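You operate a simulated robot arm through the tools that you are given. There is no shell and no other tool. Be economical: measure what you need, move in short steps, check, and stop when the job is done.

Carry out the task below with a simulated two-armed robot. There is one attempt and no reset: what you move stays moved.

Task
Open the glass door of the brown cabinet, take the green flower from the free corner of the back table and put it on the first glass shelf from the bottom, then shut the door. Then take the pink small cake layer from the table beside the piping press and leave it on top of the cake dome. Then take the yellow scrubber on the middle of the long table and put it away on the sealer table. Then put the jar on the sealer table away on the left middle cubby of the sideboard. Then put the orange cupcake on the head end of the long table. Then fetch the plate from the free corner of the back table and set it on the cream tray. Then close the wide middle door of the right cabinet. Keep to this order. Set down upright: jar.

The check looks at the end state, three seconds after you hand in, the way a careful person would. Anything else that was tipped, shoved, dropped, spilled or broken makes it a failure.

Robot
Two 6-joint arms with two-finger grippers on one trunk, on a base that drives. Base frame: it is fixed to the floor where the robot stands at the start and does not move with it; the origin is under the middle of the robot, x ahead of it, y to its left, z up. Lengths are in m, angles in degrees, forces in N, time in s.
The left shoulder is at the start at [0.07, 0.148, 1.393], the right one opposite. With the tool pointing down near the work surface each hand reaches from about 0.1 to 0.3 m from the robot's upright axis, wherever it stands, measured 20 degrees to its own side. Places, roughly: cake dome (23x22x14 cm) [-4.2, -1.8, 0.4]; cream tray (37x29x7 cm) [0, 1.8, 0.8]; first glass shelf (51x18 cm) [1.64, -0.26, 1.02]; glass door of the brown cabinet [1.6, -0.1, 1.3]; green flower (4x3x2 cm) [4.4, 2.3, 0.8]; head end of the long table [-2.5, 0.6, 0.8]; jar [-1, -1, 0.75]; left middle cubby of the sideboard (34x19 cm) [5.96, 3.36, 0.42]; orange cupcake (6x6x4 cm) [-0.4, -0.9, 0.3]; plate (19x19x3 cm) [4.3, 2.1, 0.8]; sealer table [-1, -1.1, 0.8]; small cake layer [-2.75, 1.25, 0.75]; wide middle door of the right cabinet [5.8, 2.2, 1]; yellow scrubber (10x7x5 cm) [-0.1, 0.8, 0.8]. Payload 2.45 kg a hand.
Tool frame (each hand has its own): the origin (TCP) lies between the finger pads and is the grasp point; the fingertips stand 0.03 m ahead of it; z points along the fingers, y is the line along which they close. Largest opening 0.106 m; the body of the gripper starts 0.079 m behind the TCP.
Orientation is that of the tool frame in the base frame, as a unit quaternion [x, y, z, w]. With the fingers straight down and closing along the base's y, the tool's x points along the base's -x, its y along +y and its z along -z.

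Tools
- The arms move only by the tool step_arm. It takes "left_moves", "right_moves" or both (then of equal length, played together; a hand with none holds still); each is a list of rows, each an object of numbers (a shift or turn left out is 0, a gripper value left out holds the last): "tx", "ty", "tz": the shift along the tool's x, y, z in units of 500 mm (1.0 is 500 mm); "ax", "ay", "az": the turn, a rotation vector about the tool's x, y, z in units of 90 degrees (1.0 is 90 degrees); "fingers": the gripper command, from -1 (shut) to 1 (fully open), values between in proportion. In form: [{"tx": .., "ty": .., "tz": .., "ax": .., "ay": .., "az": .., "fingers": ..}, ...]. A call has 1 to 12 rows; each row is the pose to reach, as a shift and turn from the pose commanded when the call began, along the tool's axes at that moment. A call with a number of a shift or a turn outside -1 to 1 is refused whole. A row lasts 0.2 s, in which the tool goes at most 0.05 m and 8.6 degrees; a call with a longer step from one row to the next is refused whole, and so is a gripper value outside its range. Where a pose cannot be reached the arm comes as near as it can. A force on the tool above 40 N (or 10 N above the force at the start of the call, whichever is more), or a blocked arm, ends the call early, and 0.2 s more pass. The fingers move at their own pace (about 0.072 m/s each) and stop on an object; they squeeze with about 29 N. The grip force told is the motor's: it shows also when the fingers shut on nothing. Time passes only in rows, and 0.2 s behind the last, so rows that repeat a pose let the fingers close. It gives the time, the measured TCP pose, the force on the tool (base axes), the opening and the grip force at its end, in the units of the frame above (readings bear some noise), with the torque about the TCP (base axes, N m) and any sound that the robot's microphone picked up, and new pictures: "views" is both (left out), scene, wrist or none (wrist: the cameras of the hands that moved).
- Cameras (640 x 400 px; columns grow to the right, rows downward): "scene" is now at [0.1254, -0.0082, 1.597]; the picture's right is [-0.10, -1.00, 0.00], its down [-0.79, 0.08, -0.60] and it looks along [0.60, -0.06, -0.80] (base axes); focal length 214 px, centre (320, 200). "left" rides on the left gripper at [0.076, 0.002, -0.106] in its tool frame; the picture's right is [-0.02, 1.00, 0.00], its down [-0.78, -0.02, -0.62] and it looks along [-0.62, -0.01, 0.78] (tool axes); focal length 247 px, centre (320, 200). "right" rides on the right gripper at [0.076, -0.002, -0.106] in its tool frame; the picture's right is [0.02, 1.00, 0.00], its down [-0.78, 0.02, -0.62] and it looks along [-0.62, 0.01, 0.78] (tool axes); focal length 247 px, centre (320, 200).
- raise_lower(by): slides the trunk up (or, below 0, down) by that many m; the arms and the scene camera ride with it, the base frame stays. It gives what a move gives, with no picture.
- base_move(legs): drives the robot by 1 to 6 legs, each [ahead, left, turn to the left] in m, m and degrees, along the robot's own axes; the way and the turn of a leg run together, so that a leg with both is an arc; at most 1.5 m and 180 degrees a leg. The arms and the cameras ride along, it lands a little off, and it stops where it bumps. It gives what a move gives, and a new picture of the scene camera.
- aim_head(pan, tilt): turns the head with the scene camera to pan (to the left, within 86 degrees either way) and tilt (down, from -29 to 69), counted from straight ahead of the robot. It gives what a move gives, and a new picture of the scene camera.
- locate(camera, pixels): for up to 12 pixels [column, row] of the newest picture of that camera ("zoom" is the newest enlarged one), the place [x, y, z] in the base frame of the surface seen there, good to about 0.002 m. It takes no simulated time.
- close_up(camera, box): a new picture of the part [left, top, right, bottom] of that camera's present view, enlarged. It takes no simulated time.
- close_job(): hands the job in; it is judged then, once.

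Go step by step. Measure first, check grasps and placings, and put right what went wrong. The budget is 145 turns and 260 pictures, counting those below and the enlarged ones. Unless the task says otherwise, let go and move clear before handing in.

The tools are called after "Call:" as name(argument=value, ...) on one line, values as JSON. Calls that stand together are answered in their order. step_arm: Moves the arms, as the interface text tells. Its arguments: {"type":"object","properties":{"left_moves":{"type":"array","items":{"type":"object","properties":{"tx":{"type":"number"},"ty":{"type":"number"},"tz":{"type":"number"},"ax":{"type":"number"},"ay":{"type":"number"},"az":{"type":"number"},"fingers":{"type":"number"}}}},"right_moves":{"type":"array","items":{"type":"object","properties":{"tx":{"type":"number"},"ty":{"type":"number"},"tz":{"type":"number"},"ax":{"type":"number"},"ay":{"type":"number"},"az":{"type":"number"},"fingers":{"type":"number"}}}},"views":{"type":"string","enum":["both","scene","wrist","none"]}},"required":[]} The other tools are called the same way: raise_lower (by) slides the trunk up or down; base_move (legs) drives the base; aim_head (pan, tilt) turns the head that bears the scene camera; locate (camera, pixels) gives the place of the surface under pixels of a picture; close_up (camera, box) takes an enlarged picture of a part of a camera's view; close_job () hands the job in.

At the start:

```text
time: 0.0
left_ee_pos: [0.4936, 0.2553, 0.9996]
left_tcp_rot: [0.001, 1.0, 0.0, 0.001]
left_force: [0.1, 0.0, 0.3]
left_moment: [0.01, -0.03, -0.01]
left_finger_gap: 0.106
left_finger_force: 0.0
right_ee_pos: [0.4718, -0.2324, 0.9998]
right_tcp_rot: [0.0, 1.0, 0.0, 0.0]
right_force: [0.0, 0.0, 1.5]
right_moment: [0.02, -0.01, 0.0]
right_finger_gap: 0.1061
right_finger_force: 0.0
trunk travel left (down, up): [-0.866, 0.074]
robot x, y, heading: [-0.0043, 0.0007, -0.2]
head pan, tilt: [-5.5, 52.9]
```

scene: 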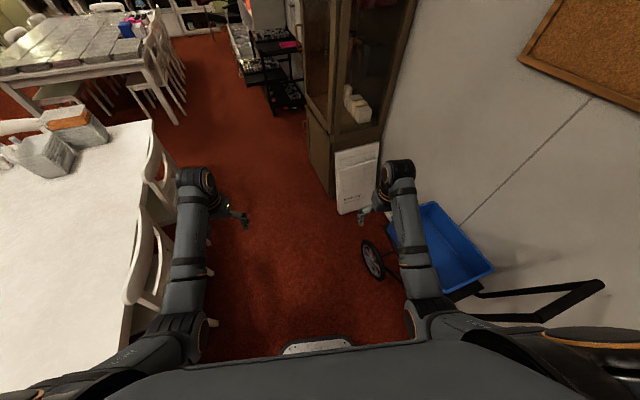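
right: 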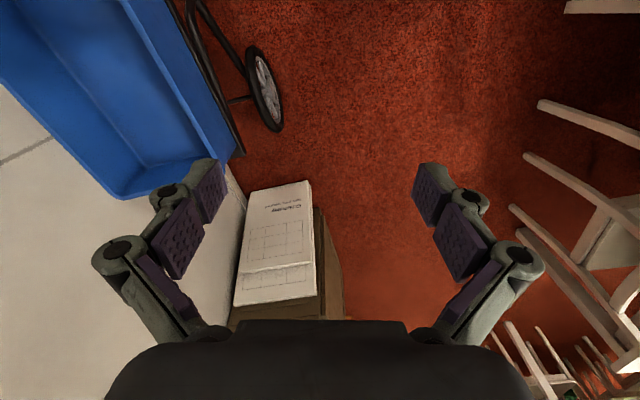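
left: 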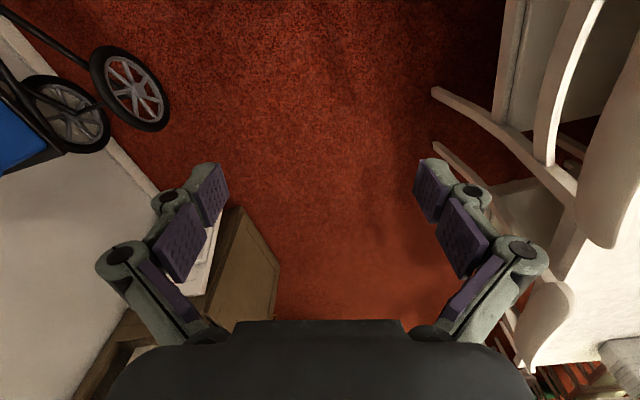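

The first picture shows the brown cabinet ahead right (pixels 300-410, 0-190). I look level ahead to see the room and the glass door.

Call:
aim_head(pan=-5, tilt=15)

Call:
aim_head(pan=45, tilt=25)

```text
time: 1.0
left_ee_pos: [0.4935, 0.2546, 0.9991]
left_tcp_rot: [0.0, 1.0, 0.0, -0.001]
left_force: [-0.4, -0.2, -0.1]
left_moment: [0.0, 0.0, -0.01]
left_finger_gap: 0.1063
left_finger_force: 0.1
right_ee_pos: [0.4731, -0.2341, 1.0004]
right_tcp_rot: [0.0, 1.0, 0.0, 0.001]
right_force: [0.4, -0.2, -0.4]
right_moment: [0.01, 0.01, 0.0]
right_finger_gap: 0.1061
right_finger_force: 0.1
trunk travel left (down, up): [-0.866, 0.074]
robot x, y, heading: [0.0005, 0.0064, -0.3]
head pan, tilt: [-5.0, 15.0]
```

scene: 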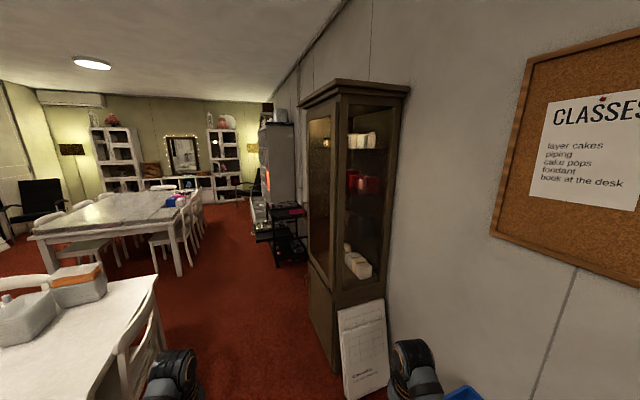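

```text
time: 2.2
left_ee_pos: [0.4926, 0.2546, 0.9996]
left_tcp_rot: [0.0, 1.0, -0.001, 0.0]
left_force: [-0.7, 0.1, 0.7]
left_moment: [-0.02, 0.01, 0.0]
left_finger_gap: 0.1062
left_finger_force: 0.0
right_ee_pos: [0.4729, -0.2339, 0.9994]
right_tcp_rot: [-0.001, 1.0, 0.0, 0.0]
right_force: [-0.3, -0.8, -0.1]
right_moment: [-0.01, 0.0, -0.01]
right_finger_gap: 0.1058
right_finger_force: 0.1
trunk travel left (down, up): [-0.866, 0.074]
robot x, y, heading: [-0.0006, 0.0014, 0.1]
head pan, tilt: [45.0, 25.0]
```

scene: 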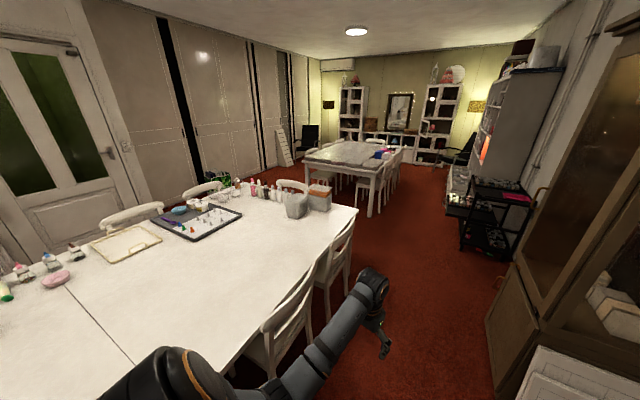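

The cabinet's glass front faces the aisle at pixels (305-335, 90-280) of the earlier view. I locate aisle edges and drive up beside it.

Call:
locate(camera="scene", pixels=[[356, 210], [340, 235], [300, 275], [488, 310], [515, 270], [372, 205], [470, 205], [462, 250], [400, 160], [600, 150], [560, 200], [530, 170]])

Call:
aim_head(pan=0, tilt=40)

```text
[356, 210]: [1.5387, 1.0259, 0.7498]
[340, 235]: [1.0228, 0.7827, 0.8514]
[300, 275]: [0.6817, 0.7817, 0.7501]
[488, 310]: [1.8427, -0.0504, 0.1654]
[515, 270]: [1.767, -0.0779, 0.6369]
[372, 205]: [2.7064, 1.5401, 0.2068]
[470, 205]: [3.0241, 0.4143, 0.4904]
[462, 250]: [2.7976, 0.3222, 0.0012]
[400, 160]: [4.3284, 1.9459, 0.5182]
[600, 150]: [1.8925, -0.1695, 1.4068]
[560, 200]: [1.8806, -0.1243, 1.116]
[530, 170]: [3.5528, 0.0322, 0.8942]
```

```text
time: 3.3
left_ee_pos: [0.4937, 0.2551, 0.9993]
left_tcp_rot: [0.0, 1.0, 0.0, 0.0]
left_force: [0.2, -0.3, 0.1]
left_moment: [0.01, -0.02, -0.02]
left_finger_gap: 0.106
left_finger_force: 0.1
right_ee_pos: [0.4728, -0.2329, 1.0]
right_tcp_rot: [0.0, 1.0, 0.0, 0.0]
right_force: [0.3, 0.1, -0.4]
right_moment: [0.01, 0.0, -0.02]
right_finger_gap: 0.1057
right_finger_force: 0.1
trunk travel left (down, up): [-0.866, 0.074]
robot x, y, heading: [0.0002, -0.0023, -0.1]
head pan, tilt: [0.0, 40.0]
```

scene: 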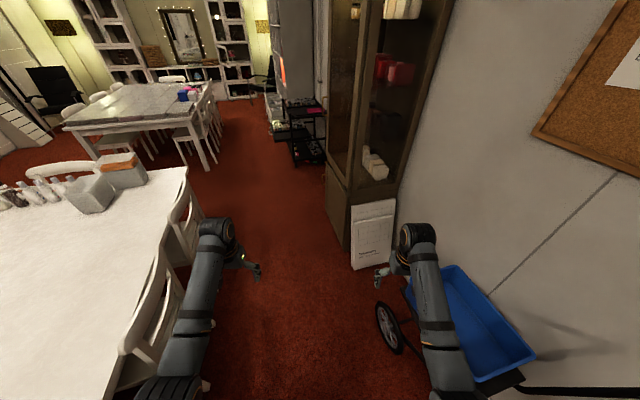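

I need the clearances of the chairs and the leaning pad before driving.

Call:
locate(camera="scene", pixels=[[188, 170], [200, 215], [150, 270], [128, 350], [185, 290], [352, 265], [352, 205], [345, 245], [326, 175], [323, 170], [380, 305], [165, 390]])

```text
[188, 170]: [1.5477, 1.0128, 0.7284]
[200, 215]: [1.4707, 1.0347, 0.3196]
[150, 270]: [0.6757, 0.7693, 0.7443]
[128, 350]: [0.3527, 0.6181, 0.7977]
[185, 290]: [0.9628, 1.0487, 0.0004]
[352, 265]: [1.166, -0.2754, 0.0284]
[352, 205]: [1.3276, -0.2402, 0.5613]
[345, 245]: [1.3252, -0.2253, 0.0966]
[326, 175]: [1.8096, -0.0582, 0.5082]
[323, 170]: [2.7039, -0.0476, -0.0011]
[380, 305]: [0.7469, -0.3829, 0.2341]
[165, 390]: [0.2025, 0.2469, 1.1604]
```

The cabinet front runs obliquely from (1.33,-0.22) to (1.81,-0.06), so its outward normal heads about 109°. I drive up into the aisle and turn to face it.

Call:
base_move(legs=[[0.7, 0.28, 0], [0.6, 0.4, 0], [0, 0, -70]])

Call:
aim_head(pan=0, tilt=15)

```text
time: 9.9
left_ee_pos: [1.6089, 0.8185, 1.0011]
left_tcp_rot: [-0.004, 1.0, 0.0, 0.002]
left_force: [0.0, 0.0, 0.1]
left_moment: [-0.03, 0.03, -0.02]
left_finger_gap: 0.106
left_finger_force: 0.0
right_ee_pos: [1.5921, 0.3292, 1.0005]
right_tcp_rot: [-0.004, 1.0, -0.001, 0.001]
right_force: [-0.2, -0.8, 1.0]
right_moment: [-0.02, -0.01, -0.01]
right_finger_gap: 0.1059
right_finger_force: 0.1
trunk travel left (down, up): [-0.866, 0.074]
robot x, y, heading: [1.1205, 0.5621, 0.3]
head pan, tilt: [0.0, 40.0]
stopped in leg 2: the robot was blocked; the commanded pose is now the measured one
```

scene: 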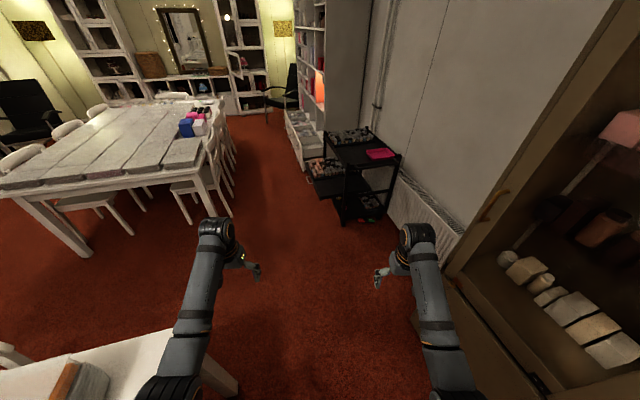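

```text
time: 10.8
left_ee_pos: [1.6135, 0.8196, 0.9994]
left_tcp_rot: [-0.004, 1.0, -0.001, -0.001]
left_force: [0.3, -0.1, 0.0]
left_moment: [0.02, 0.01, -0.01]
left_finger_gap: 0.106
left_finger_force: 0.0
right_ee_pos: [1.5965, 0.3314, 0.9985]
right_tcp_rot: [-0.003, 1.0, -0.001, -0.001]
right_force: [0.7, 0.1, -0.4]
right_moment: [-0.02, 0.01, 0.04]
right_finger_gap: 0.1061
right_finger_force: 0.0
trunk travel left (down, up): [-0.866, 0.074]
robot x, y, heading: [1.1238, 0.5601, 0.5]
head pan, tilt: [0.0, 15.0]
```

scene: 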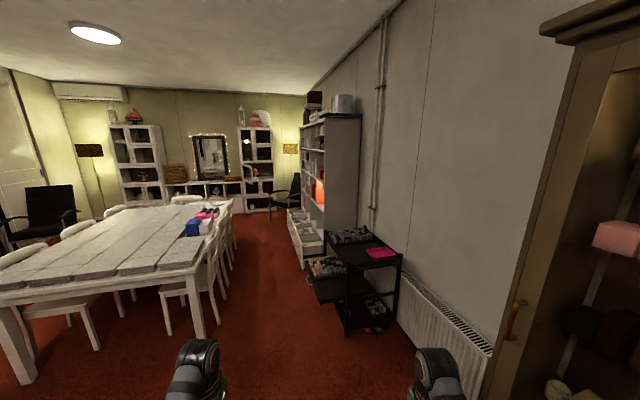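

A chair stopped the base at (1.12, 0.56); the door handle shows at (515,320), at the far side. I locate it and go on slightly to the right.

Call:
locate(camera="scene", pixels=[[520, 303], [512, 320], [507, 338], [500, 390], [575, 100], [540, 280], [636, 150], [630, 380]])

Call:
base_move(legs=[[0, -0.08, 0], [0.45, 0.0, 0], [0.25, 0.25, 0], [0, 0.1, -70]])

```text
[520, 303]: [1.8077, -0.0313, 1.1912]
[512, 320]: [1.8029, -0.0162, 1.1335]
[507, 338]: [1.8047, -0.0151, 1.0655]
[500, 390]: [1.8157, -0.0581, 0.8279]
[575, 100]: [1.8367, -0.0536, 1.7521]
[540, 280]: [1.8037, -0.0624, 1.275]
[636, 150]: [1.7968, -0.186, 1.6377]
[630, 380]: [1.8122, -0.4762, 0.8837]
```

```text
time: 19.0
left_ee_pos: [2.283, 0.4485, 1.0007]
left_tcp_rot: [0.565, 0.825, -0.002, -0.001]
left_force: [-0.3, 0.6, -0.3]
left_moment: [0.01, -0.02, -0.01]
left_finger_gap: 0.1061
left_finger_force: 0.1
right_ee_pos: [1.8192, 0.2917, 0.999]
right_tcp_rot: [0.566, 0.825, 0.0, -0.001]
right_force: [0.3, 0.1, -0.2]
right_moment: [0.02, -0.02, 0.02]
right_finger_gap: 0.1058
right_finger_force: 0.1
trunk travel left (down, up): [-0.866, 0.074]
robot x, y, heading: [1.8634, 0.8174, -68.9]
head pan, tilt: [0.0, 15.0]
```

scene: 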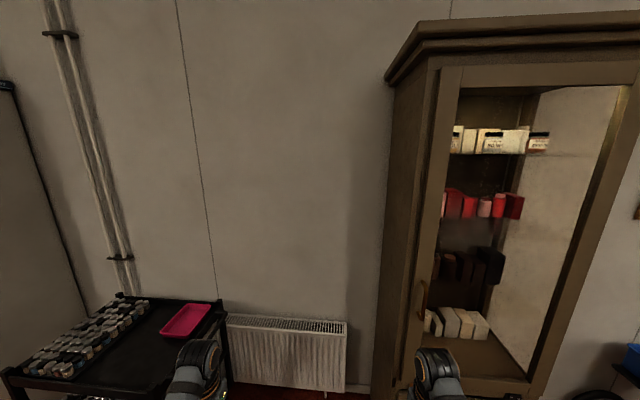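

Now the cabinet front is in view: handle at (421,300), left stile (440,220), right stile (620,180). I measure the door plane.

Call:
locate(camera="scene", pixels=[[440, 200], [430, 290], [615, 190], [600, 240], [540, 75], [421, 285], [421, 315], [448, 90], [635, 90], [423, 270], [470, 325], [490, 140]])

Call:
close_up(camera="scene", box=[380, 220, 560, 400])

```text
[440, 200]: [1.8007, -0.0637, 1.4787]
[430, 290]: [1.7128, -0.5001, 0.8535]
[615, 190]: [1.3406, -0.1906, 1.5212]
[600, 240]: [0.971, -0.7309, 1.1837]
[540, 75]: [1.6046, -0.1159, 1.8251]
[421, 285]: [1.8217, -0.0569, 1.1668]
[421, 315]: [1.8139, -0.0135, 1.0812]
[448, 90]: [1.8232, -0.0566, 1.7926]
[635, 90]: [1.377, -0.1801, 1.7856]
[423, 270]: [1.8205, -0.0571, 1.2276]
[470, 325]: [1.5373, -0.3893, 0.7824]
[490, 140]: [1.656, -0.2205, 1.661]
```

```text
2.22 times, centred on (470, 310) of scene
```

zoom: 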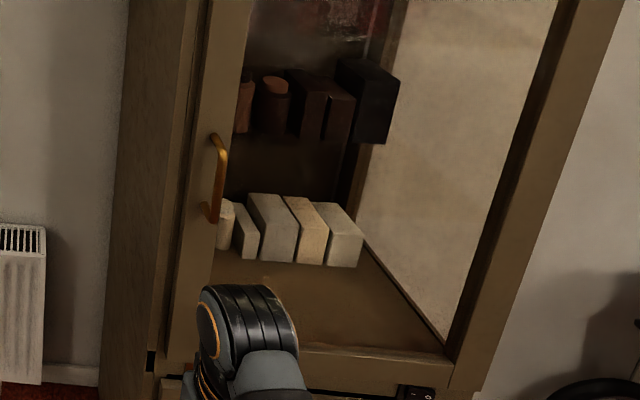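

The door line runs from (1.34,-0.19) to (1.80,-0.06), hinge at the right, with the handle bar at about (1.807,-0.014, 1.07–1.19). I turn the right tool to point forward at handle height.

Call:
step_arm(right_moves=[{"ay": -0.09, "tz": -0.02}, {"ay": -0.18, "tz": -0.05}, {"ay": -0.27, "tz": -0.08}, {"ay": -0.36, "tz": -0.11}, {"ay": -0.45, "tz": -0.14}, {"ay": -0.54, "tz": -0.17}, {"ay": -0.63, "tz": -0.2}, {"ay": -0.72, "tz": -0.22}, {"ay": -0.81, "tz": -0.24}, {"ay": -0.9, "tz": -0.26}, {"ay": -0.98, "tz": -0.26}, {"ay": -1, "tz": -0.26}], views="both")

```text
time: 21.6
left_ee_pos: [2.2824, 0.4472, 0.9994]
left_tcp_rot: [0.566, 0.824, 0.0, 0.0]
left_force: [0.1, -0.2, 0.4]
left_moment: [0.03, 0.0, 0.0]
left_finger_gap: 0.1062
left_finger_force: 0.1
right_ee_pos: [1.8179, 0.2901, 1.1297]
right_tcp_rot: [0.399, 0.584, -0.4, 0.583]
right_force: [0.0, 0.3, 1.4]
right_moment: [-0.01, 0.03, 0.02]
right_finger_gap: 0.1059
right_finger_force: 0.1
trunk travel left (down, up): [-0.866, 0.074]
robot x, y, heading: [1.866, 0.8154, -69.0]
head pan, tilt: [0.0, 15.0]
```

scene: 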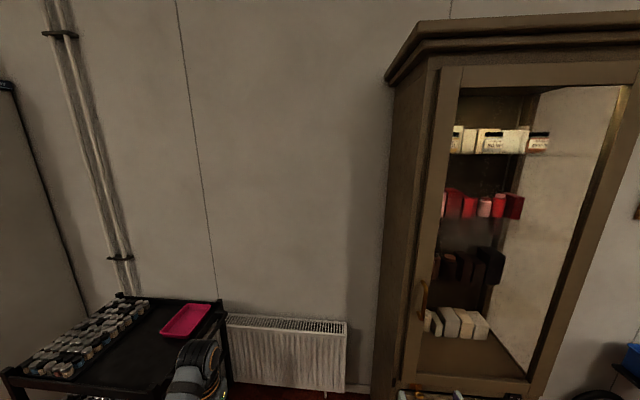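
right: 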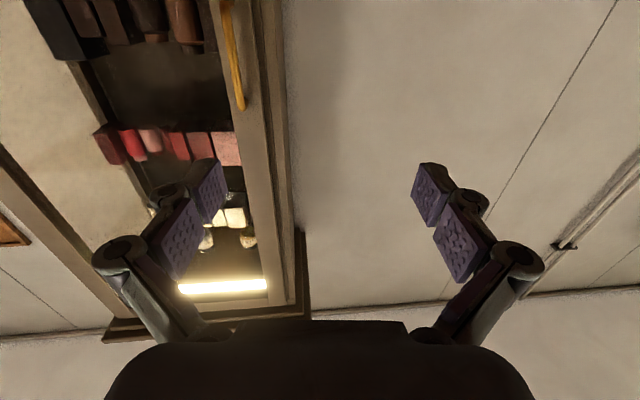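

The tool now points at the cabinet and the handle is 0.28 m ahead and 0.12 m right of the TCP. I shift the base right, then reach forward.

Call:
base_move(legs=[[0.07, -0.12, -3]])

Call:
step_arm(right_moves=[{"tz": 0.08}, {"tz": 0.16}, {"tz": 0.24}], views="both")

```text
time: 22.9
left_ee_pos: [2.1724, 0.3204, 0.9985]
left_tcp_rot: [0.588, 0.809, -0.001, 0.0]
left_force: [-0.4, 0.1, -0.4]
left_moment: [-0.06, 0.02, -0.03]
left_finger_gap: 0.1058
left_finger_force: 0.2
right_ee_pos: [1.7006, 0.1903, 1.1303]
right_tcp_rot: [0.416, 0.572, -0.418, 0.57]
right_force: [0.6, -0.3, -0.3]
right_moment: [0.0, -0.03, -0.06]
right_finger_gap: 0.1058
right_finger_force: 0.0
trunk travel left (down, up): [-0.866, 0.074]
robot x, y, heading: [1.7762, 0.7061, -71.8]
head pan, tilt: [0.0, 15.0]
```

scene: 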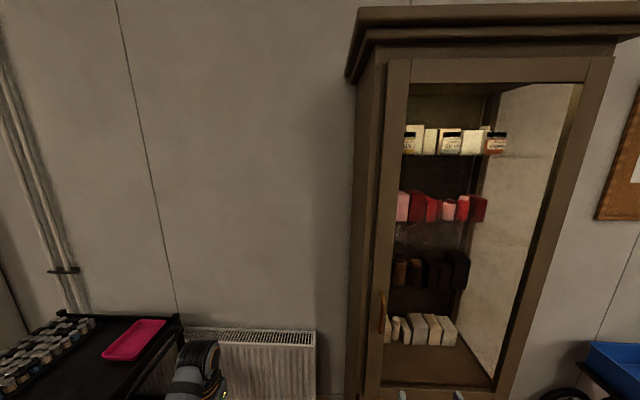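

```text
time: 23.7
left_ee_pos: [2.1702, 0.3185, 0.9992]
left_tcp_rot: [0.589, 0.808, 0.0, -0.001]
left_force: [0.1, -1.3, 0.7]
left_moment: [0.04, -0.02, 0.01]
left_finger_gap: 0.106
left_finger_force: 0.0
right_ee_pos: [1.7348, 0.0712, 1.126]
right_tcp_rot: [0.416, 0.574, -0.415, 0.571]
right_force: [0.4, 0.0, -1.2]
right_moment: [-0.03, -0.02, 0.0]
right_finger_gap: 0.106
right_finger_force: 0.0
trunk travel left (down, up): [-0.866, 0.074]
robot x, y, heading: [1.776, 0.7101, -72.3]
head pan, tilt: [0.0, 15.0]
```

scene: 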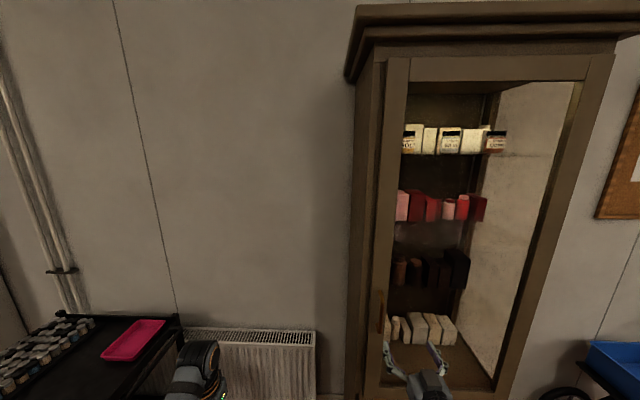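
right: 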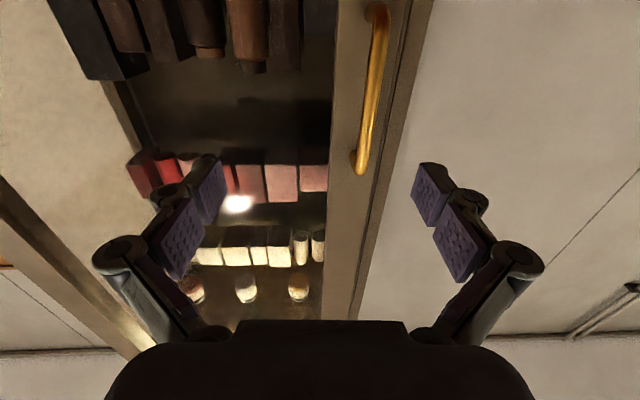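

The bar is seen at (375,20)-(362,170) in the hand picture; I locate it precisely.

Call:
locate(camera="right", pixels=[[376, 40], [371, 90], [366, 130], [361, 165], [377, 10], [345, 150], [390, 120]])

```text
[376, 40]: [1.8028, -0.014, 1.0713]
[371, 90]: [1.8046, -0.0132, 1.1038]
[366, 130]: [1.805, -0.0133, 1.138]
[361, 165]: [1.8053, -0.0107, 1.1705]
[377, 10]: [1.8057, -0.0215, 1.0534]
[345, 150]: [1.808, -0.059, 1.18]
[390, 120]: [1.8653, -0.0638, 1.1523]
```

The bar centre is at about (1.806,-0.017): 0.106 m ahead and 0.041 m left of the TCP. I go left, ahead, and close.

Call:
step_arm(right_moves=[{"ty": 0.081, "tx": 0.02}, {"ty": 0.081, "tx": 0.02, "tz": 0.08}, {"ty": 0.081, "tx": 0.02, "tz": 0.15}, {"ty": 0.081, "tx": 0.02, "tz": 0.2}, {"ty": 0.081, "tx": 0.02, "tz": 0.2, "fingers": -1}, {"ty": 0.081, "tx": 0.02, "tz": 0.2, "fingers": -1}, {"ty": 0.081, "tx": 0.02, "tz": 0.2, "fingers": -1}, {"ty": 0.081, "tx": 0.02, "tz": 0.2, "fingers": -1}], views="wrist")

```text
time: 25.5
left_ee_pos: [2.1704, 0.319, 0.9993]
left_tcp_rot: [0.589, 0.808, 0.0, -0.001]
left_force: [0.9, 0.7, 0.1]
left_moment: [0.01, -0.01, -0.01]
left_finger_gap: 0.1059
left_finger_force: 0.0
right_ee_pos: [1.8045, -0.0086, 1.1186]
right_tcp_rot: [0.416, 0.572, -0.417, 0.57]
right_force: [-0.9, -0.8, 1.5]
right_moment: [0.11, 0.0, 0.01]
right_finger_gap: 0.0117
right_finger_force: 37.3
trunk travel left (down, up): [-0.866, 0.074]
robot x, y, heading: [1.7775, 0.7109, -71.8]
head pan, tilt: [0.0, 15.0]
```

right: 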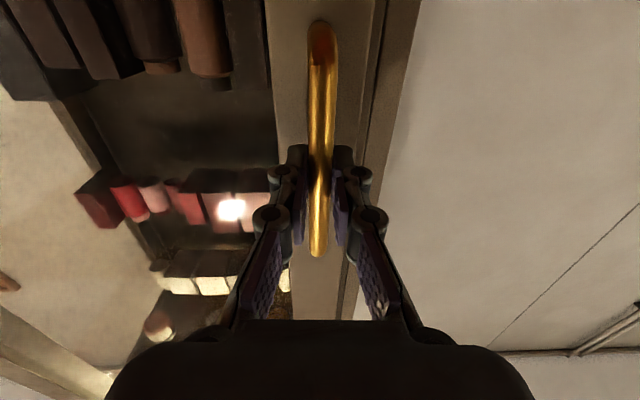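

The fingers hold the bar (gap 0.0117). I pull along the arc about the hinge (~(1.32,-0.195)), up to 40°.

Call:
step_arm(right_moves=[{"tz": -0.09, "ty": -0.008, "ax": -0.03}, {"tz": -0.179, "ty": -0.023, "ax": -0.06}, {"tz": -0.266, "ty": -0.046, "ax": -0.09}, {"tz": -0.351, "ty": -0.077, "ax": -0.12}, {"tz": -0.433, "ty": -0.114, "ax": -0.15}, {"tz": -0.512, "ty": -0.159, "ax": -0.18}, {"tz": -0.586, "ty": -0.21, "ax": -0.21}, {"tz": -0.656, "ty": -0.268, "ax": -0.24}], views="both")

```text
time: 26.8
left_ee_pos: [2.1678, 0.3172, 1.0002]
left_tcp_rot: [0.59, 0.808, 0.002, 0.001]
left_force: [0.5, 0.0, 0.0]
left_moment: [-0.01, 0.0, -0.02]
left_finger_gap: 0.1062
left_finger_force: 0.1
right_ee_pos: [1.6992, 0.1599, 1.1183]
right_tcp_rot: [0.348, 0.619, -0.353, 0.609]
right_force: [-13.0, -12.0, 7.2]
right_moment: [-0.09, -0.66, -0.3]
right_finger_gap: 0.0119
right_finger_force: 38.8
right hand out of reach, approached as far as the arm can: row 5, 6
trunk travel left (down, up): [-0.866, 0.074]
robot x, y, heading: [1.7773, 0.7091, -72.1]
head pan, tilt: [0.0, 15.0]
stopped in row 6 (right hand): the force on the tool passed its limit at 53 N (the readings are from after the stop); the commanded pose is now the measured one
```

scene: 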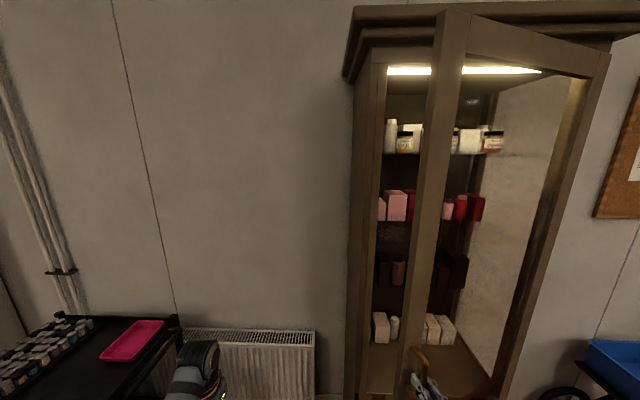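
right: 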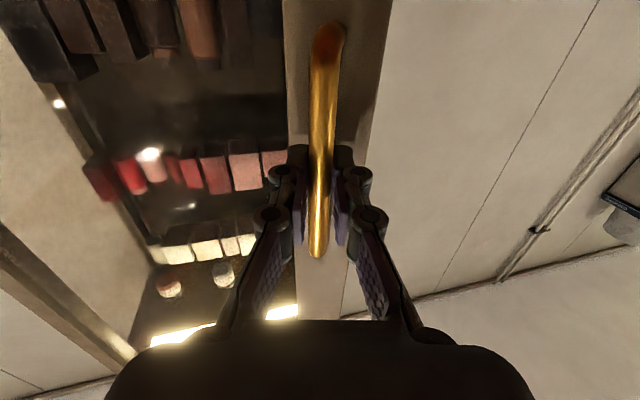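

The door is open about 23°; the stop came from the yaw limit, not the hinge. I keep the bar gripped, turn the hand back about the bar and pull further along the arc without yawing with it.

Call:
step_arm(right_moves=[{"ax": 0.08}, {"ax": 0.16}, {"ax": 0.22, "tz": -0.086, "ty": -0.023}, {"ax": 0.28, "tz": -0.17, "ty": -0.053}, {"ax": 0.32, "tz": -0.253, "ty": -0.091}, {"ax": 0.36, "tz": -0.332, "ty": -0.135}, {"ax": 0.4, "tz": -0.406, "ty": -0.186}, {"ax": 0.43, "tz": -0.476, "ty": -0.244}, {"ax": 0.45, "tz": -0.541, "ty": -0.307}, {"ax": 0.45, "tz": -0.6, "ty": -0.376}], views="both")

```text
time: 28.7
left_ee_pos: [2.1717, 0.3229, 1.0013]
left_tcp_rot: [0.59, 0.808, -0.003, 0.001]
left_force: [0.2, 0.3, 0.2]
left_moment: [-0.01, -0.03, 0.02]
left_finger_gap: 0.106
left_finger_force: 0.1
right_ee_pos: [1.4995, 0.2892, 1.1064]
right_tcp_rot: [-0.525, -0.459, 0.545, -0.466]
right_force: [5.9, 17.3, 19.7]
right_moment: [-0.17, -0.85, 0.06]
right_finger_gap: 0.0133
right_finger_force: 39.2
right hand out of reach, approached as far as the arm can: row 7, 8, 9
trunk travel left (down, up): [-0.866, 0.074]
robot x, y, heading: [1.7768, 0.7092, -72.1]
head pan, tilt: [0.0, 15.0]
stopped in row 9 (right hand): the force on the tool passed its limit at 68 N (the readings are from after the stop); the commanded pose is now the measured one
```

scene: 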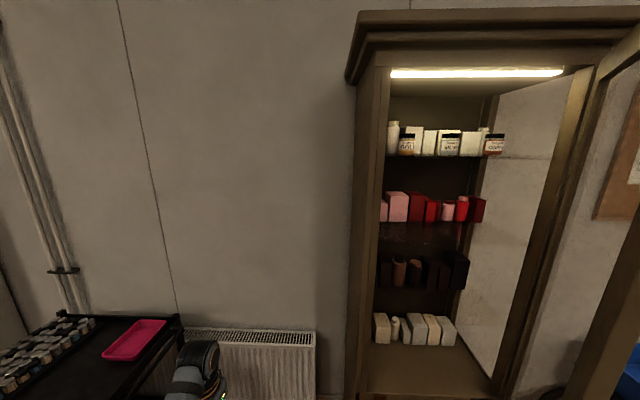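
right: 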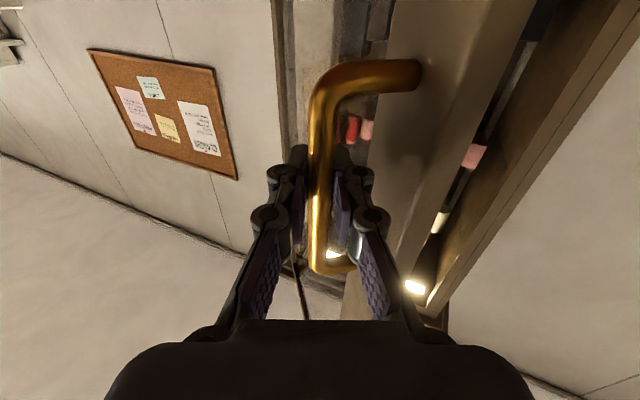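

The door stands about 49° open. I release the bar, back off, swing the hand around to the inside of the door's free edge to push it a bit wider.

Call:
step_arm(right_moves=[{"fingers": 0.0}, {"fingers": 0.0}, {"fingers": 0.0}, {"tz": -0.1, "fingers": 0.0}, {"tz": -0.2, "fingers": 0.0}, {"tz": -0.2, "ty": 0.1}, {"tz": -0.2, "ty": 0.2}, {"tz": -0.2, "ty": 0.28}], views="both")

```text
time: 30.5
left_ee_pos: [2.1689, 0.3181, 1.0002]
left_tcp_rot: [0.59, 0.808, 0.001, 0.0]
left_force: [-0.5, 0.1, 0.0]
left_moment: [-0.02, -0.01, -0.01]
left_finger_gap: 0.106
left_finger_force: 0.0
right_ee_pos: [1.6037, 0.348, 1.0888]
right_tcp_rot: [-0.508, -0.481, 0.535, -0.474]
right_force: [-0.4, -0.1, -0.3]
right_moment: [-0.03, 0.02, 0.04]
right_finger_gap: 0.0528
right_finger_force: 0.1
right hand out of reach, approached as far as the arm can: row 4, 5, 6, 7, 8
trunk travel left (down, up): [-0.866, 0.074]
robot x, y, heading: [1.7769, 0.7088, -72.1]
head pan, tilt: [0.0, 15.0]
```

scene: 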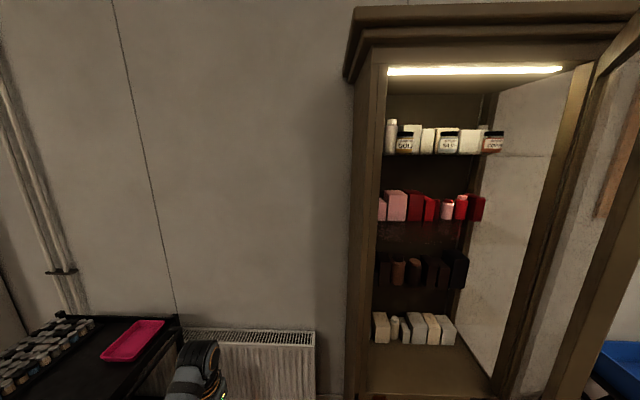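
right: 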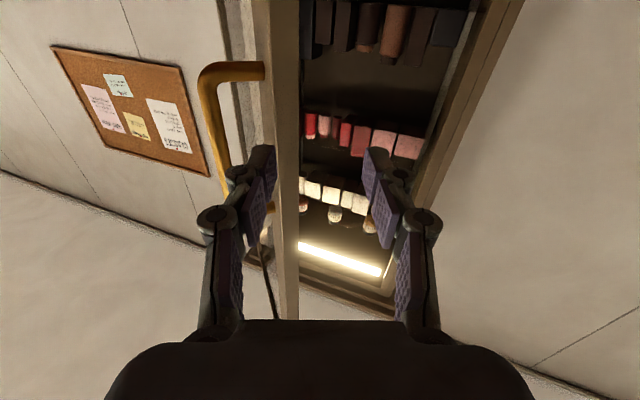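

The hand is now left of the door edge at (1.60,0.35). I go in 0.15 m with closed fingers and sweep right against the inner face.

Call:
step_arm(right_moves=[{"ty": 0.06, "fingers": -1}, {"ty": 0.06, "tz": 0.1}, {"ty": 0.06, "tz": 0.2}, {"ty": 0.06, "tz": 0.3}, {"ty": -0.03, "tz": 0.3}, {"ty": -0.12, "tz": 0.3}, {"ty": -0.2, "tz": 0.29}, {"ty": -0.28, "tz": 0.28}, {"ty": -0.36, "tz": 0.26}], views="scene")

```text
time: 31.8
left_ee_pos: [2.1663, 0.3207, 1.0023]
left_tcp_rot: [0.59, 0.808, 0.001, 0.002]
left_force: [-0.8, -1.0, 0.3]
left_moment: [0.03, -0.07, 0.02]
left_finger_gap: 0.1061
left_finger_force: 0.1
right_ee_pos: [1.5462, 0.2069, 1.0844]
right_tcp_rot: [-0.534, -0.461, 0.538, -0.461]
right_force: [-1.3, 0.3, -0.3]
right_moment: [0.01, 0.01, 0.08]
right_finger_gap: 0.0001
right_finger_force: 28.6
right hand out of reach, approached as far as the arm can: row 1
trunk travel left (down, up): [-0.866, 0.074]
robot x, y, heading: [1.7794, 0.7091, -72.3]
head pan, tilt: [0.0, 15.0]
stopped in row 6 (right hand): the force on the tool passed its limit at 52 N (the readings are from after the stop); the commanded pose is now the measured one
```

scene: 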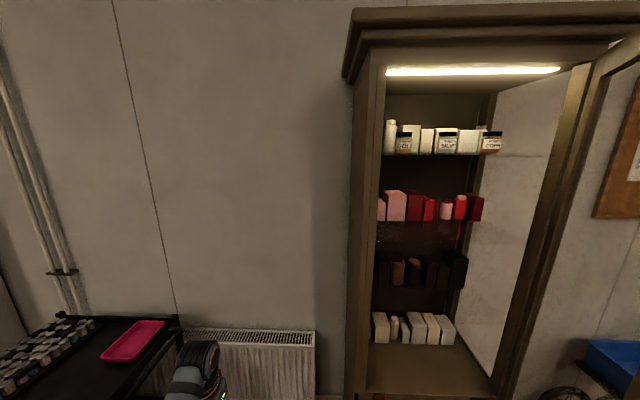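

Contact moved the door a little before the force stop; I push on in smaller steps.

Call:
step_arm(right_moves=[{"ty": -0.03}, {"ty": -0.06}, {"ty": -0.09}, {"ty": -0.12}, {"ty": -0.15}, {"ty": -0.18}, {"ty": -0.21}, {"ty": -0.24}], views="scene")

```text
time: 33.6
left_ee_pos: [2.1705, 0.3193, 1.0]
left_tcp_rot: [0.59, 0.808, 0.001, 0.001]
left_force: [-0.8, 0.7, 0.7]
left_moment: [0.03, -0.02, 0.0]
left_finger_gap: 0.1061
left_finger_force: 0.1
right_ee_pos: [1.4362, 0.2221, 1.0825]
right_tcp_rot: [-0.533, -0.462, 0.54, -0.46]
right_force: [0.0, 0.1, 0.4]
right_moment: [0.0, 0.0, 0.02]
right_finger_gap: 0.0
right_finger_force: 28.9
right hand out of reach, approached as far as the arm can: row 8
trunk travel left (down, up): [-0.866, 0.074]
robot x, y, heading: [1.7775, 0.7122, -72.0]
head pan, tilt: [0.0, 15.0]
```

scene: 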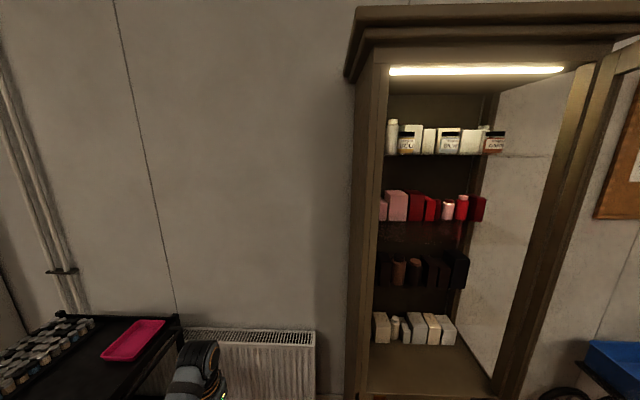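

The door is open about 70°, clear of the shelves. I measure the first glass shelf (dark boxes, rows 250-290) before fetching the flower.

Call:
close_up(camera="scene", box=[340, 180, 540, 380])

Call:
locate(camera="scene", pixels=[[380, 287], [400, 287], [420, 286], [440, 289], [460, 290], [475, 285], [480, 260], [400, 268], [430, 268], [458, 265], [440, 226], [375, 292]])

```text
2.00 times, centred on (440, 280) of scene
```

zoom: 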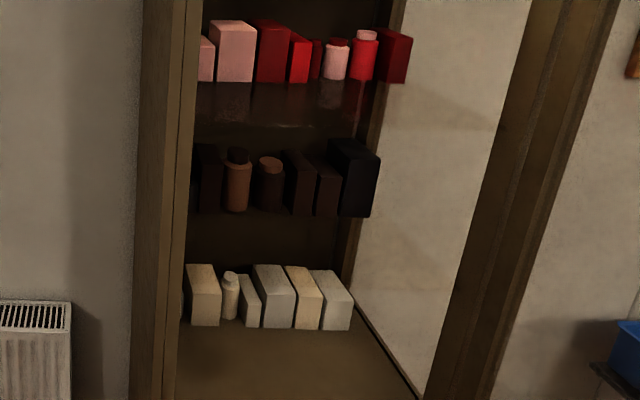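

```text
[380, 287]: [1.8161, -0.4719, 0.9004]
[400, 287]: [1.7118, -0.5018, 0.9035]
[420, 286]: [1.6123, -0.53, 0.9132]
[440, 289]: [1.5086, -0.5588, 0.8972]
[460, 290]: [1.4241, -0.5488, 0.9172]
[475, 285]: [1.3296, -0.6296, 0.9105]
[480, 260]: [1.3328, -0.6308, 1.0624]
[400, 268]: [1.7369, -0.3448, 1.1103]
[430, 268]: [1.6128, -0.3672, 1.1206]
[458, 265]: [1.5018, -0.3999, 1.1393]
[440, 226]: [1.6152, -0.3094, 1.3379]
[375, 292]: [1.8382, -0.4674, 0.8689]
```

The boxes stand at the back of that shelf, leaving its front clear around (1.64,-0.24,1.02). I retract the right hand out of the cabinet and look toward the back table.

Call:
step_arm(right_moves=[{"tz": -0.05, "ty": 0.05}, {"tz": -0.1, "ty": 0.13}, {"tz": -0.18, "ty": 0.2}, {"tz": -0.26, "ty": 0.25}, {"tz": -0.32, "ty": 0.28, "fingers": 1}], views="none")

Call:
aim_head(pan=85, tilt=20)

```text
refused: row 3 steps farther than a row can; nothing moved
```

```text
time: 35.2
left_ee_pos: [2.1701, 0.32, 0.9986]
left_tcp_rot: [0.589, 0.808, 0.0, 0.0]
left_force: [-0.2, 0.4, 0.2]
left_moment: [-0.01, 0.0, 0.02]
left_finger_gap: 0.106
left_finger_force: 0.0
right_ee_pos: [1.4356, 0.2222, 1.0834]
right_tcp_rot: [-0.532, -0.462, 0.541, -0.459]
right_force: [-0.5, 0.0, 0.2]
right_moment: [0.01, 0.03, 0.01]
right_finger_gap: 0.0
right_finger_force: 28.8
trunk travel left (down, up): [-0.866, 0.074]
robot x, y, heading: [1.7755, 0.7089, -72.3]
head pan, tilt: [85.0, 20.0]
```

scene: 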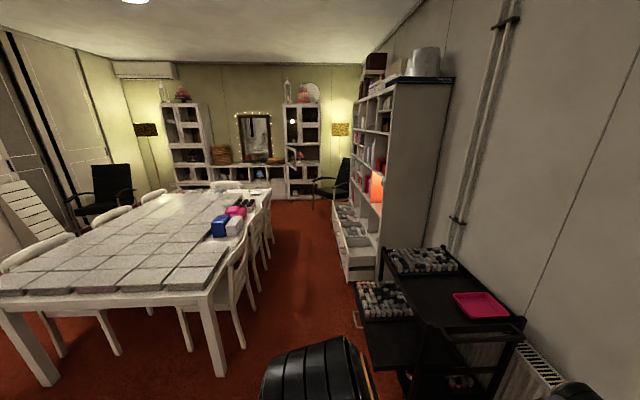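

The back table is at (0-270, 185-300). I zoom on its far part for the flower and plate.

Call:
close_up(camera="scene", box=[140, 160, 300, 260])

Call:
step_arm(right_moves=[{"tz": -0.05, "ty": 0.05}, {"tz": -0.1, "ty": 0.12}, {"tz": -0.15, "ty": 0.19}, {"tz": -0.22, "ty": 0.24}, {"tz": -0.29, "ty": 0.28, "fingers": 1}], views="none")

Call:
locate(camera="scene", pixels=[[256, 191], [235, 210], [220, 235], [207, 305], [250, 255], [185, 190], [250, 385], [345, 330], [355, 285], [165, 195], [300, 195], [260, 240]])

```text
4.00 times, centred on (220, 210) of scene
```

zoom: 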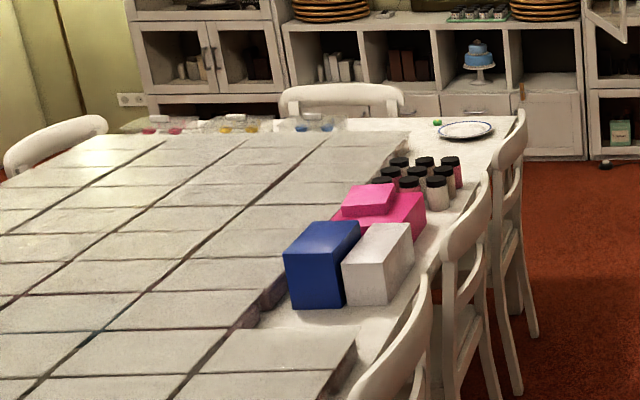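

```text
time: 36.4
left_ee_pos: [2.1737, 0.3213, 0.9994]
left_tcp_rot: [0.589, 0.808, -0.001, -0.001]
left_force: [0.1, -0.1, 0.0]
left_moment: [0.0, 0.06, 0.01]
left_finger_gap: 0.1059
left_finger_force: 0.2
right_ee_pos: [1.5989, 0.3451, 1.0809]
right_tcp_rot: [-0.531, -0.464, 0.541, -0.459]
right_force: [0.9, 0.2, -0.4]
right_moment: [0.03, 0.01, -0.02]
right_finger_gap: 0.0497
right_finger_force: 0.2
trunk travel left (down, up): [-0.866, 0.074]
robot x, y, heading: [1.7754, 0.7116, -72.3]
head pan, tilt: [85.0, 20.0]
```

```text
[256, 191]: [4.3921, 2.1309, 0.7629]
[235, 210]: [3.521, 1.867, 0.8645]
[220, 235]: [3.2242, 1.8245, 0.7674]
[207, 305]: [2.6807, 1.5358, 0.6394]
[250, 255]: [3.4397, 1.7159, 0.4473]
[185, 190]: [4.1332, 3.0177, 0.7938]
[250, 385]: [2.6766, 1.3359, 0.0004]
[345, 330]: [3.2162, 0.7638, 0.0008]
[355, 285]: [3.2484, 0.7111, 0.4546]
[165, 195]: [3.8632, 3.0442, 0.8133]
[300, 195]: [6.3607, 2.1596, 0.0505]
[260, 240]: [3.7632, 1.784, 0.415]
```

The plate is at about (4.39,2.13) and the flower just beyond-left of it (zoom (437,122)). I turn along the aisle and drive in legs, heading for the far end of that table.

Call:
base_move(legs=[[0, 0, 72], [0.6, 0.35, 0]])

Call:
aim_head(pan=10, tilt=35)

```text
time: 43.3
left_ee_pos: [2.8485, 1.338, 0.9992]
left_tcp_rot: [-0.007, 1.0, 0.001, 0.001]
left_force: [-0.1, 0.0, -0.2]
left_moment: [0.01, 0.02, 0.0]
left_finger_gap: 0.1058
left_finger_force: 0.0
right_ee_pos: [2.6574, 0.7941, 1.0788]
right_tcp_rot: [0.153, 0.689, -0.161, 0.69]
right_force: [-0.2, -0.3, 0.4]
right_moment: [0.01, -0.02, -0.02]
right_finger_gap: 0.1062
right_finger_force: 0.2
trunk travel left (down, up): [-0.866, 0.074]
robot x, y, heading: [2.3601, 1.0748, 0.8]
head pan, tilt: [85.0, 20.0]
```

scene: 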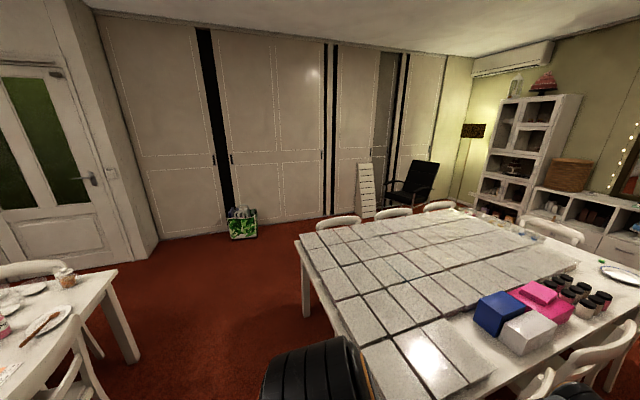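

```text
time: 44.8
left_ee_pos: [2.8499, 1.3376, 0.9989]
left_tcp_rot: [-0.009, 1.0, 0.0, 0.0]
left_force: [-0.1, 0.5, 0.1]
left_moment: [-0.03, 0.02, -0.01]
left_finger_gap: 0.1059
left_finger_force: 0.1
right_ee_pos: [2.6578, 0.7948, 1.079]
right_tcp_rot: [0.152, 0.689, -0.16, 0.69]
right_force: [-0.5, -0.3, -0.8]
right_moment: [-0.02, -0.01, 0.01]
right_finger_gap: 0.1061
right_finger_force: 0.1
trunk travel left (down, up): [-0.866, 0.074]
robot x, y, heading: [2.3592, 1.08, 1.0]
head pan, tilt: [10.0, 35.0]
```

scene: 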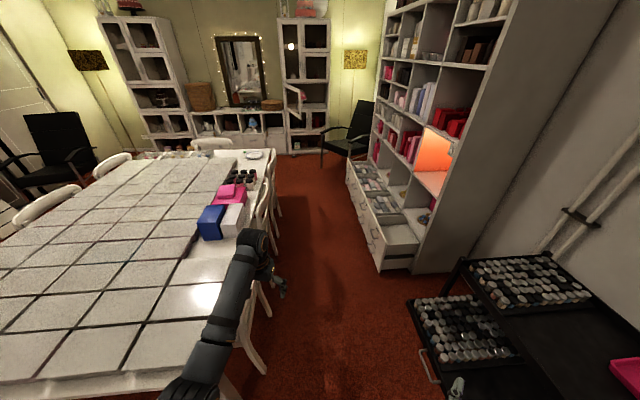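

Aisle ahead: chairs on the left (270,160-370) and drawer front at (382,268). I measure these edges.

Call:
locate(camera="scene", pixels=[[265, 370], [266, 300], [279, 215], [270, 170], [380, 270], [347, 180], [440, 375], [322, 165], [348, 150], [415, 300], [300, 155], [282, 150]])

```text
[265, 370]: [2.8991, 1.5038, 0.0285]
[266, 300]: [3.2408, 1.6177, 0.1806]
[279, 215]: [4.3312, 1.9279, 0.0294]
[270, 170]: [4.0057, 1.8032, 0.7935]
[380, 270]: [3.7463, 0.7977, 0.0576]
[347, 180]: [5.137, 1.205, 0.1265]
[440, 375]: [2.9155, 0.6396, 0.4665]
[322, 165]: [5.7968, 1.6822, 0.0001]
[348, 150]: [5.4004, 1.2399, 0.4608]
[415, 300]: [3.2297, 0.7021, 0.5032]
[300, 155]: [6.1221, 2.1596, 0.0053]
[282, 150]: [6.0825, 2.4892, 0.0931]
```

The room's furniture runs about 16° off the base x axis. I align with the aisle and drive along its middle to beyond the table end.

Call:
base_move(legs=[[0, 0, 15], [0.3, -0.2, 0], [1.3, 0, 0], [1.3, 0, 0]])

Call:
aim_head(pan=75, tilt=35)

```text
time: 59.4
left_ee_pos: [5.5028, 2.0008, 0.9973]
left_tcp_rot: [-0.126, 0.992, -0.007, -0.012]
left_force: [-2.7, -2.3, -0.6]
left_moment: [0.08, -0.17, -0.25]
left_finger_gap: 0.1062
left_finger_force: 0.0
right_ee_pos: [5.4591, 1.4341, 1.0808]
right_tcp_rot: [0.064, 0.703, -0.071, 0.705]
right_force: [-0.6, 0.2, -0.4]
right_moment: [0.01, 0.0, 0.01]
right_finger_gap: 0.1062
right_finger_force: 0.1
trunk travel left (down, up): [-0.866, 0.074]
robot x, y, heading: [5.102, 1.6313, 15.4]
head pan, tilt: [10.0, 35.0]
stopped in leg 4: the force on the tool passed its limit at 77 N (the readings are from after the stop); the commanded pose is now the measured one
```

scene: 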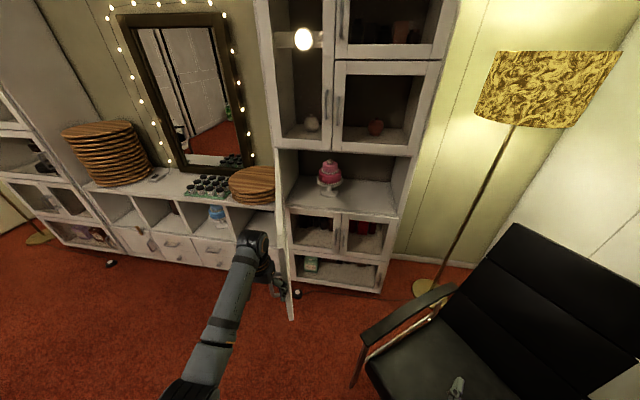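

```text
time: 60.7
left_ee_pos: [5.5033, 2.0013, 0.9953]
left_tcp_rot: [-0.127, 0.992, -0.009, -0.012]
left_force: [-2.2, -0.6, 0.0]
left_moment: [0.11, -0.08, -0.11]
left_finger_gap: 0.1061
left_finger_force: 0.1
right_ee_pos: [5.4599, 1.4323, 1.0805]
right_tcp_rot: [0.063, 0.702, -0.072, 0.705]
right_force: [-0.7, 0.3, -0.2]
right_moment: [0.02, 0.02, -0.02]
right_finger_gap: 0.1062
right_finger_force: 0.1
trunk travel left (down, up): [-0.866, 0.074]
robot x, y, heading: [5.1028, 1.6311, 15.6]
head pan, tilt: [75.0, 35.0]
```

scene: 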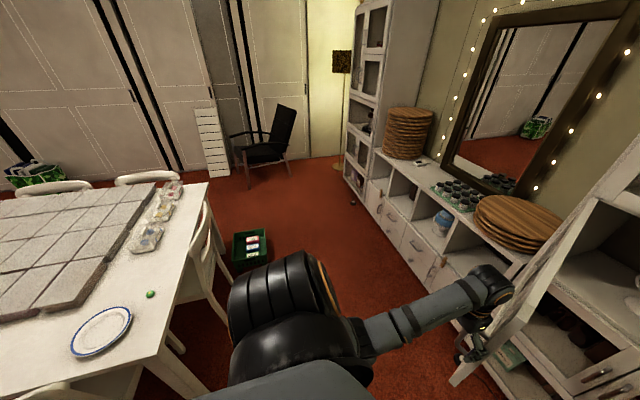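

My left hand bumped the ajar glass door of the right cabinet (490,330), which must be shut later anyway; I back off. Flower at (150,294), plate at (100,330): I locate these, the end chair and that door.

Call:
locate(camera="scene", pixels=[[150, 294], [100, 333], [160, 360], [178, 290], [208, 190], [210, 230], [230, 320], [250, 270], [455, 380], [520, 280], [70, 342], [130, 322]])

Call:
close_up(camera="scene", box=[60, 260, 220, 400])

Call:
base_move(legs=[[-0.15, 0, 0]])

```text
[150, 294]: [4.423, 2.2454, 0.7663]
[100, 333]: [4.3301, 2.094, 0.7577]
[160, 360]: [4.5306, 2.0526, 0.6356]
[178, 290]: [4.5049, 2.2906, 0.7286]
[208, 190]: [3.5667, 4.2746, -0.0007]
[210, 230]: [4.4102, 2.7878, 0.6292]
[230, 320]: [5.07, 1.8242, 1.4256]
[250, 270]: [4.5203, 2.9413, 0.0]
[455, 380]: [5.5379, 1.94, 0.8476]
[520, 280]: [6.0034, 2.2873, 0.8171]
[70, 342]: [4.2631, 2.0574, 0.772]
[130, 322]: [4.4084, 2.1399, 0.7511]
```

```text
2.86 times, centred on (140, 330) of scene
```

zoom: 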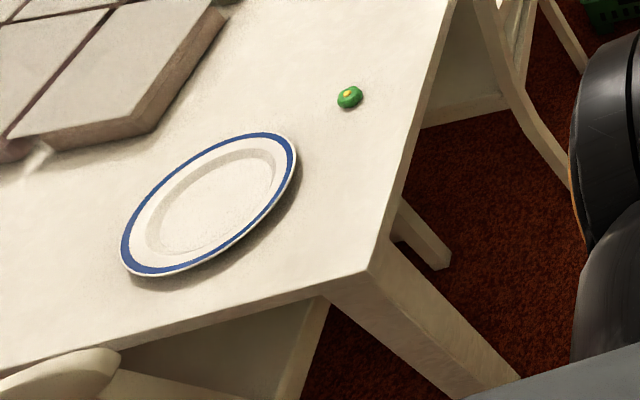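

```text
time: 62.1
left_ee_pos: [5.3637, 1.9634, 0.9941]
left_tcp_rot: [-0.127, 0.992, -0.008, -0.014]
left_force: [-0.4, 0.4, -0.5]
left_moment: [0.02, 0.01, -0.04]
left_finger_gap: 0.1057
left_finger_force: 0.1
right_ee_pos: [5.3206, 1.3936, 1.0796]
right_tcp_rot: [0.063, 0.703, -0.072, 0.704]
right_force: [0.2, 0.3, -0.6]
right_moment: [0.01, -0.05, -0.01]
right_finger_gap: 0.1057
right_finger_force: 0.1
trunk travel left (down, up): [-0.866, 0.074]
robot x, y, heading: [4.964, 1.5926, 15.2]
head pan, tilt: [75.0, 35.0]
```

scene: 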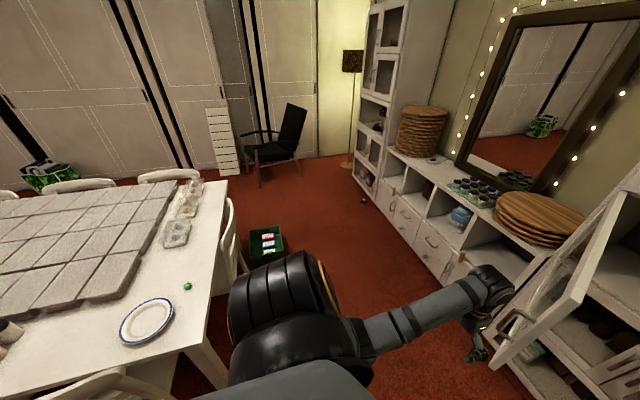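

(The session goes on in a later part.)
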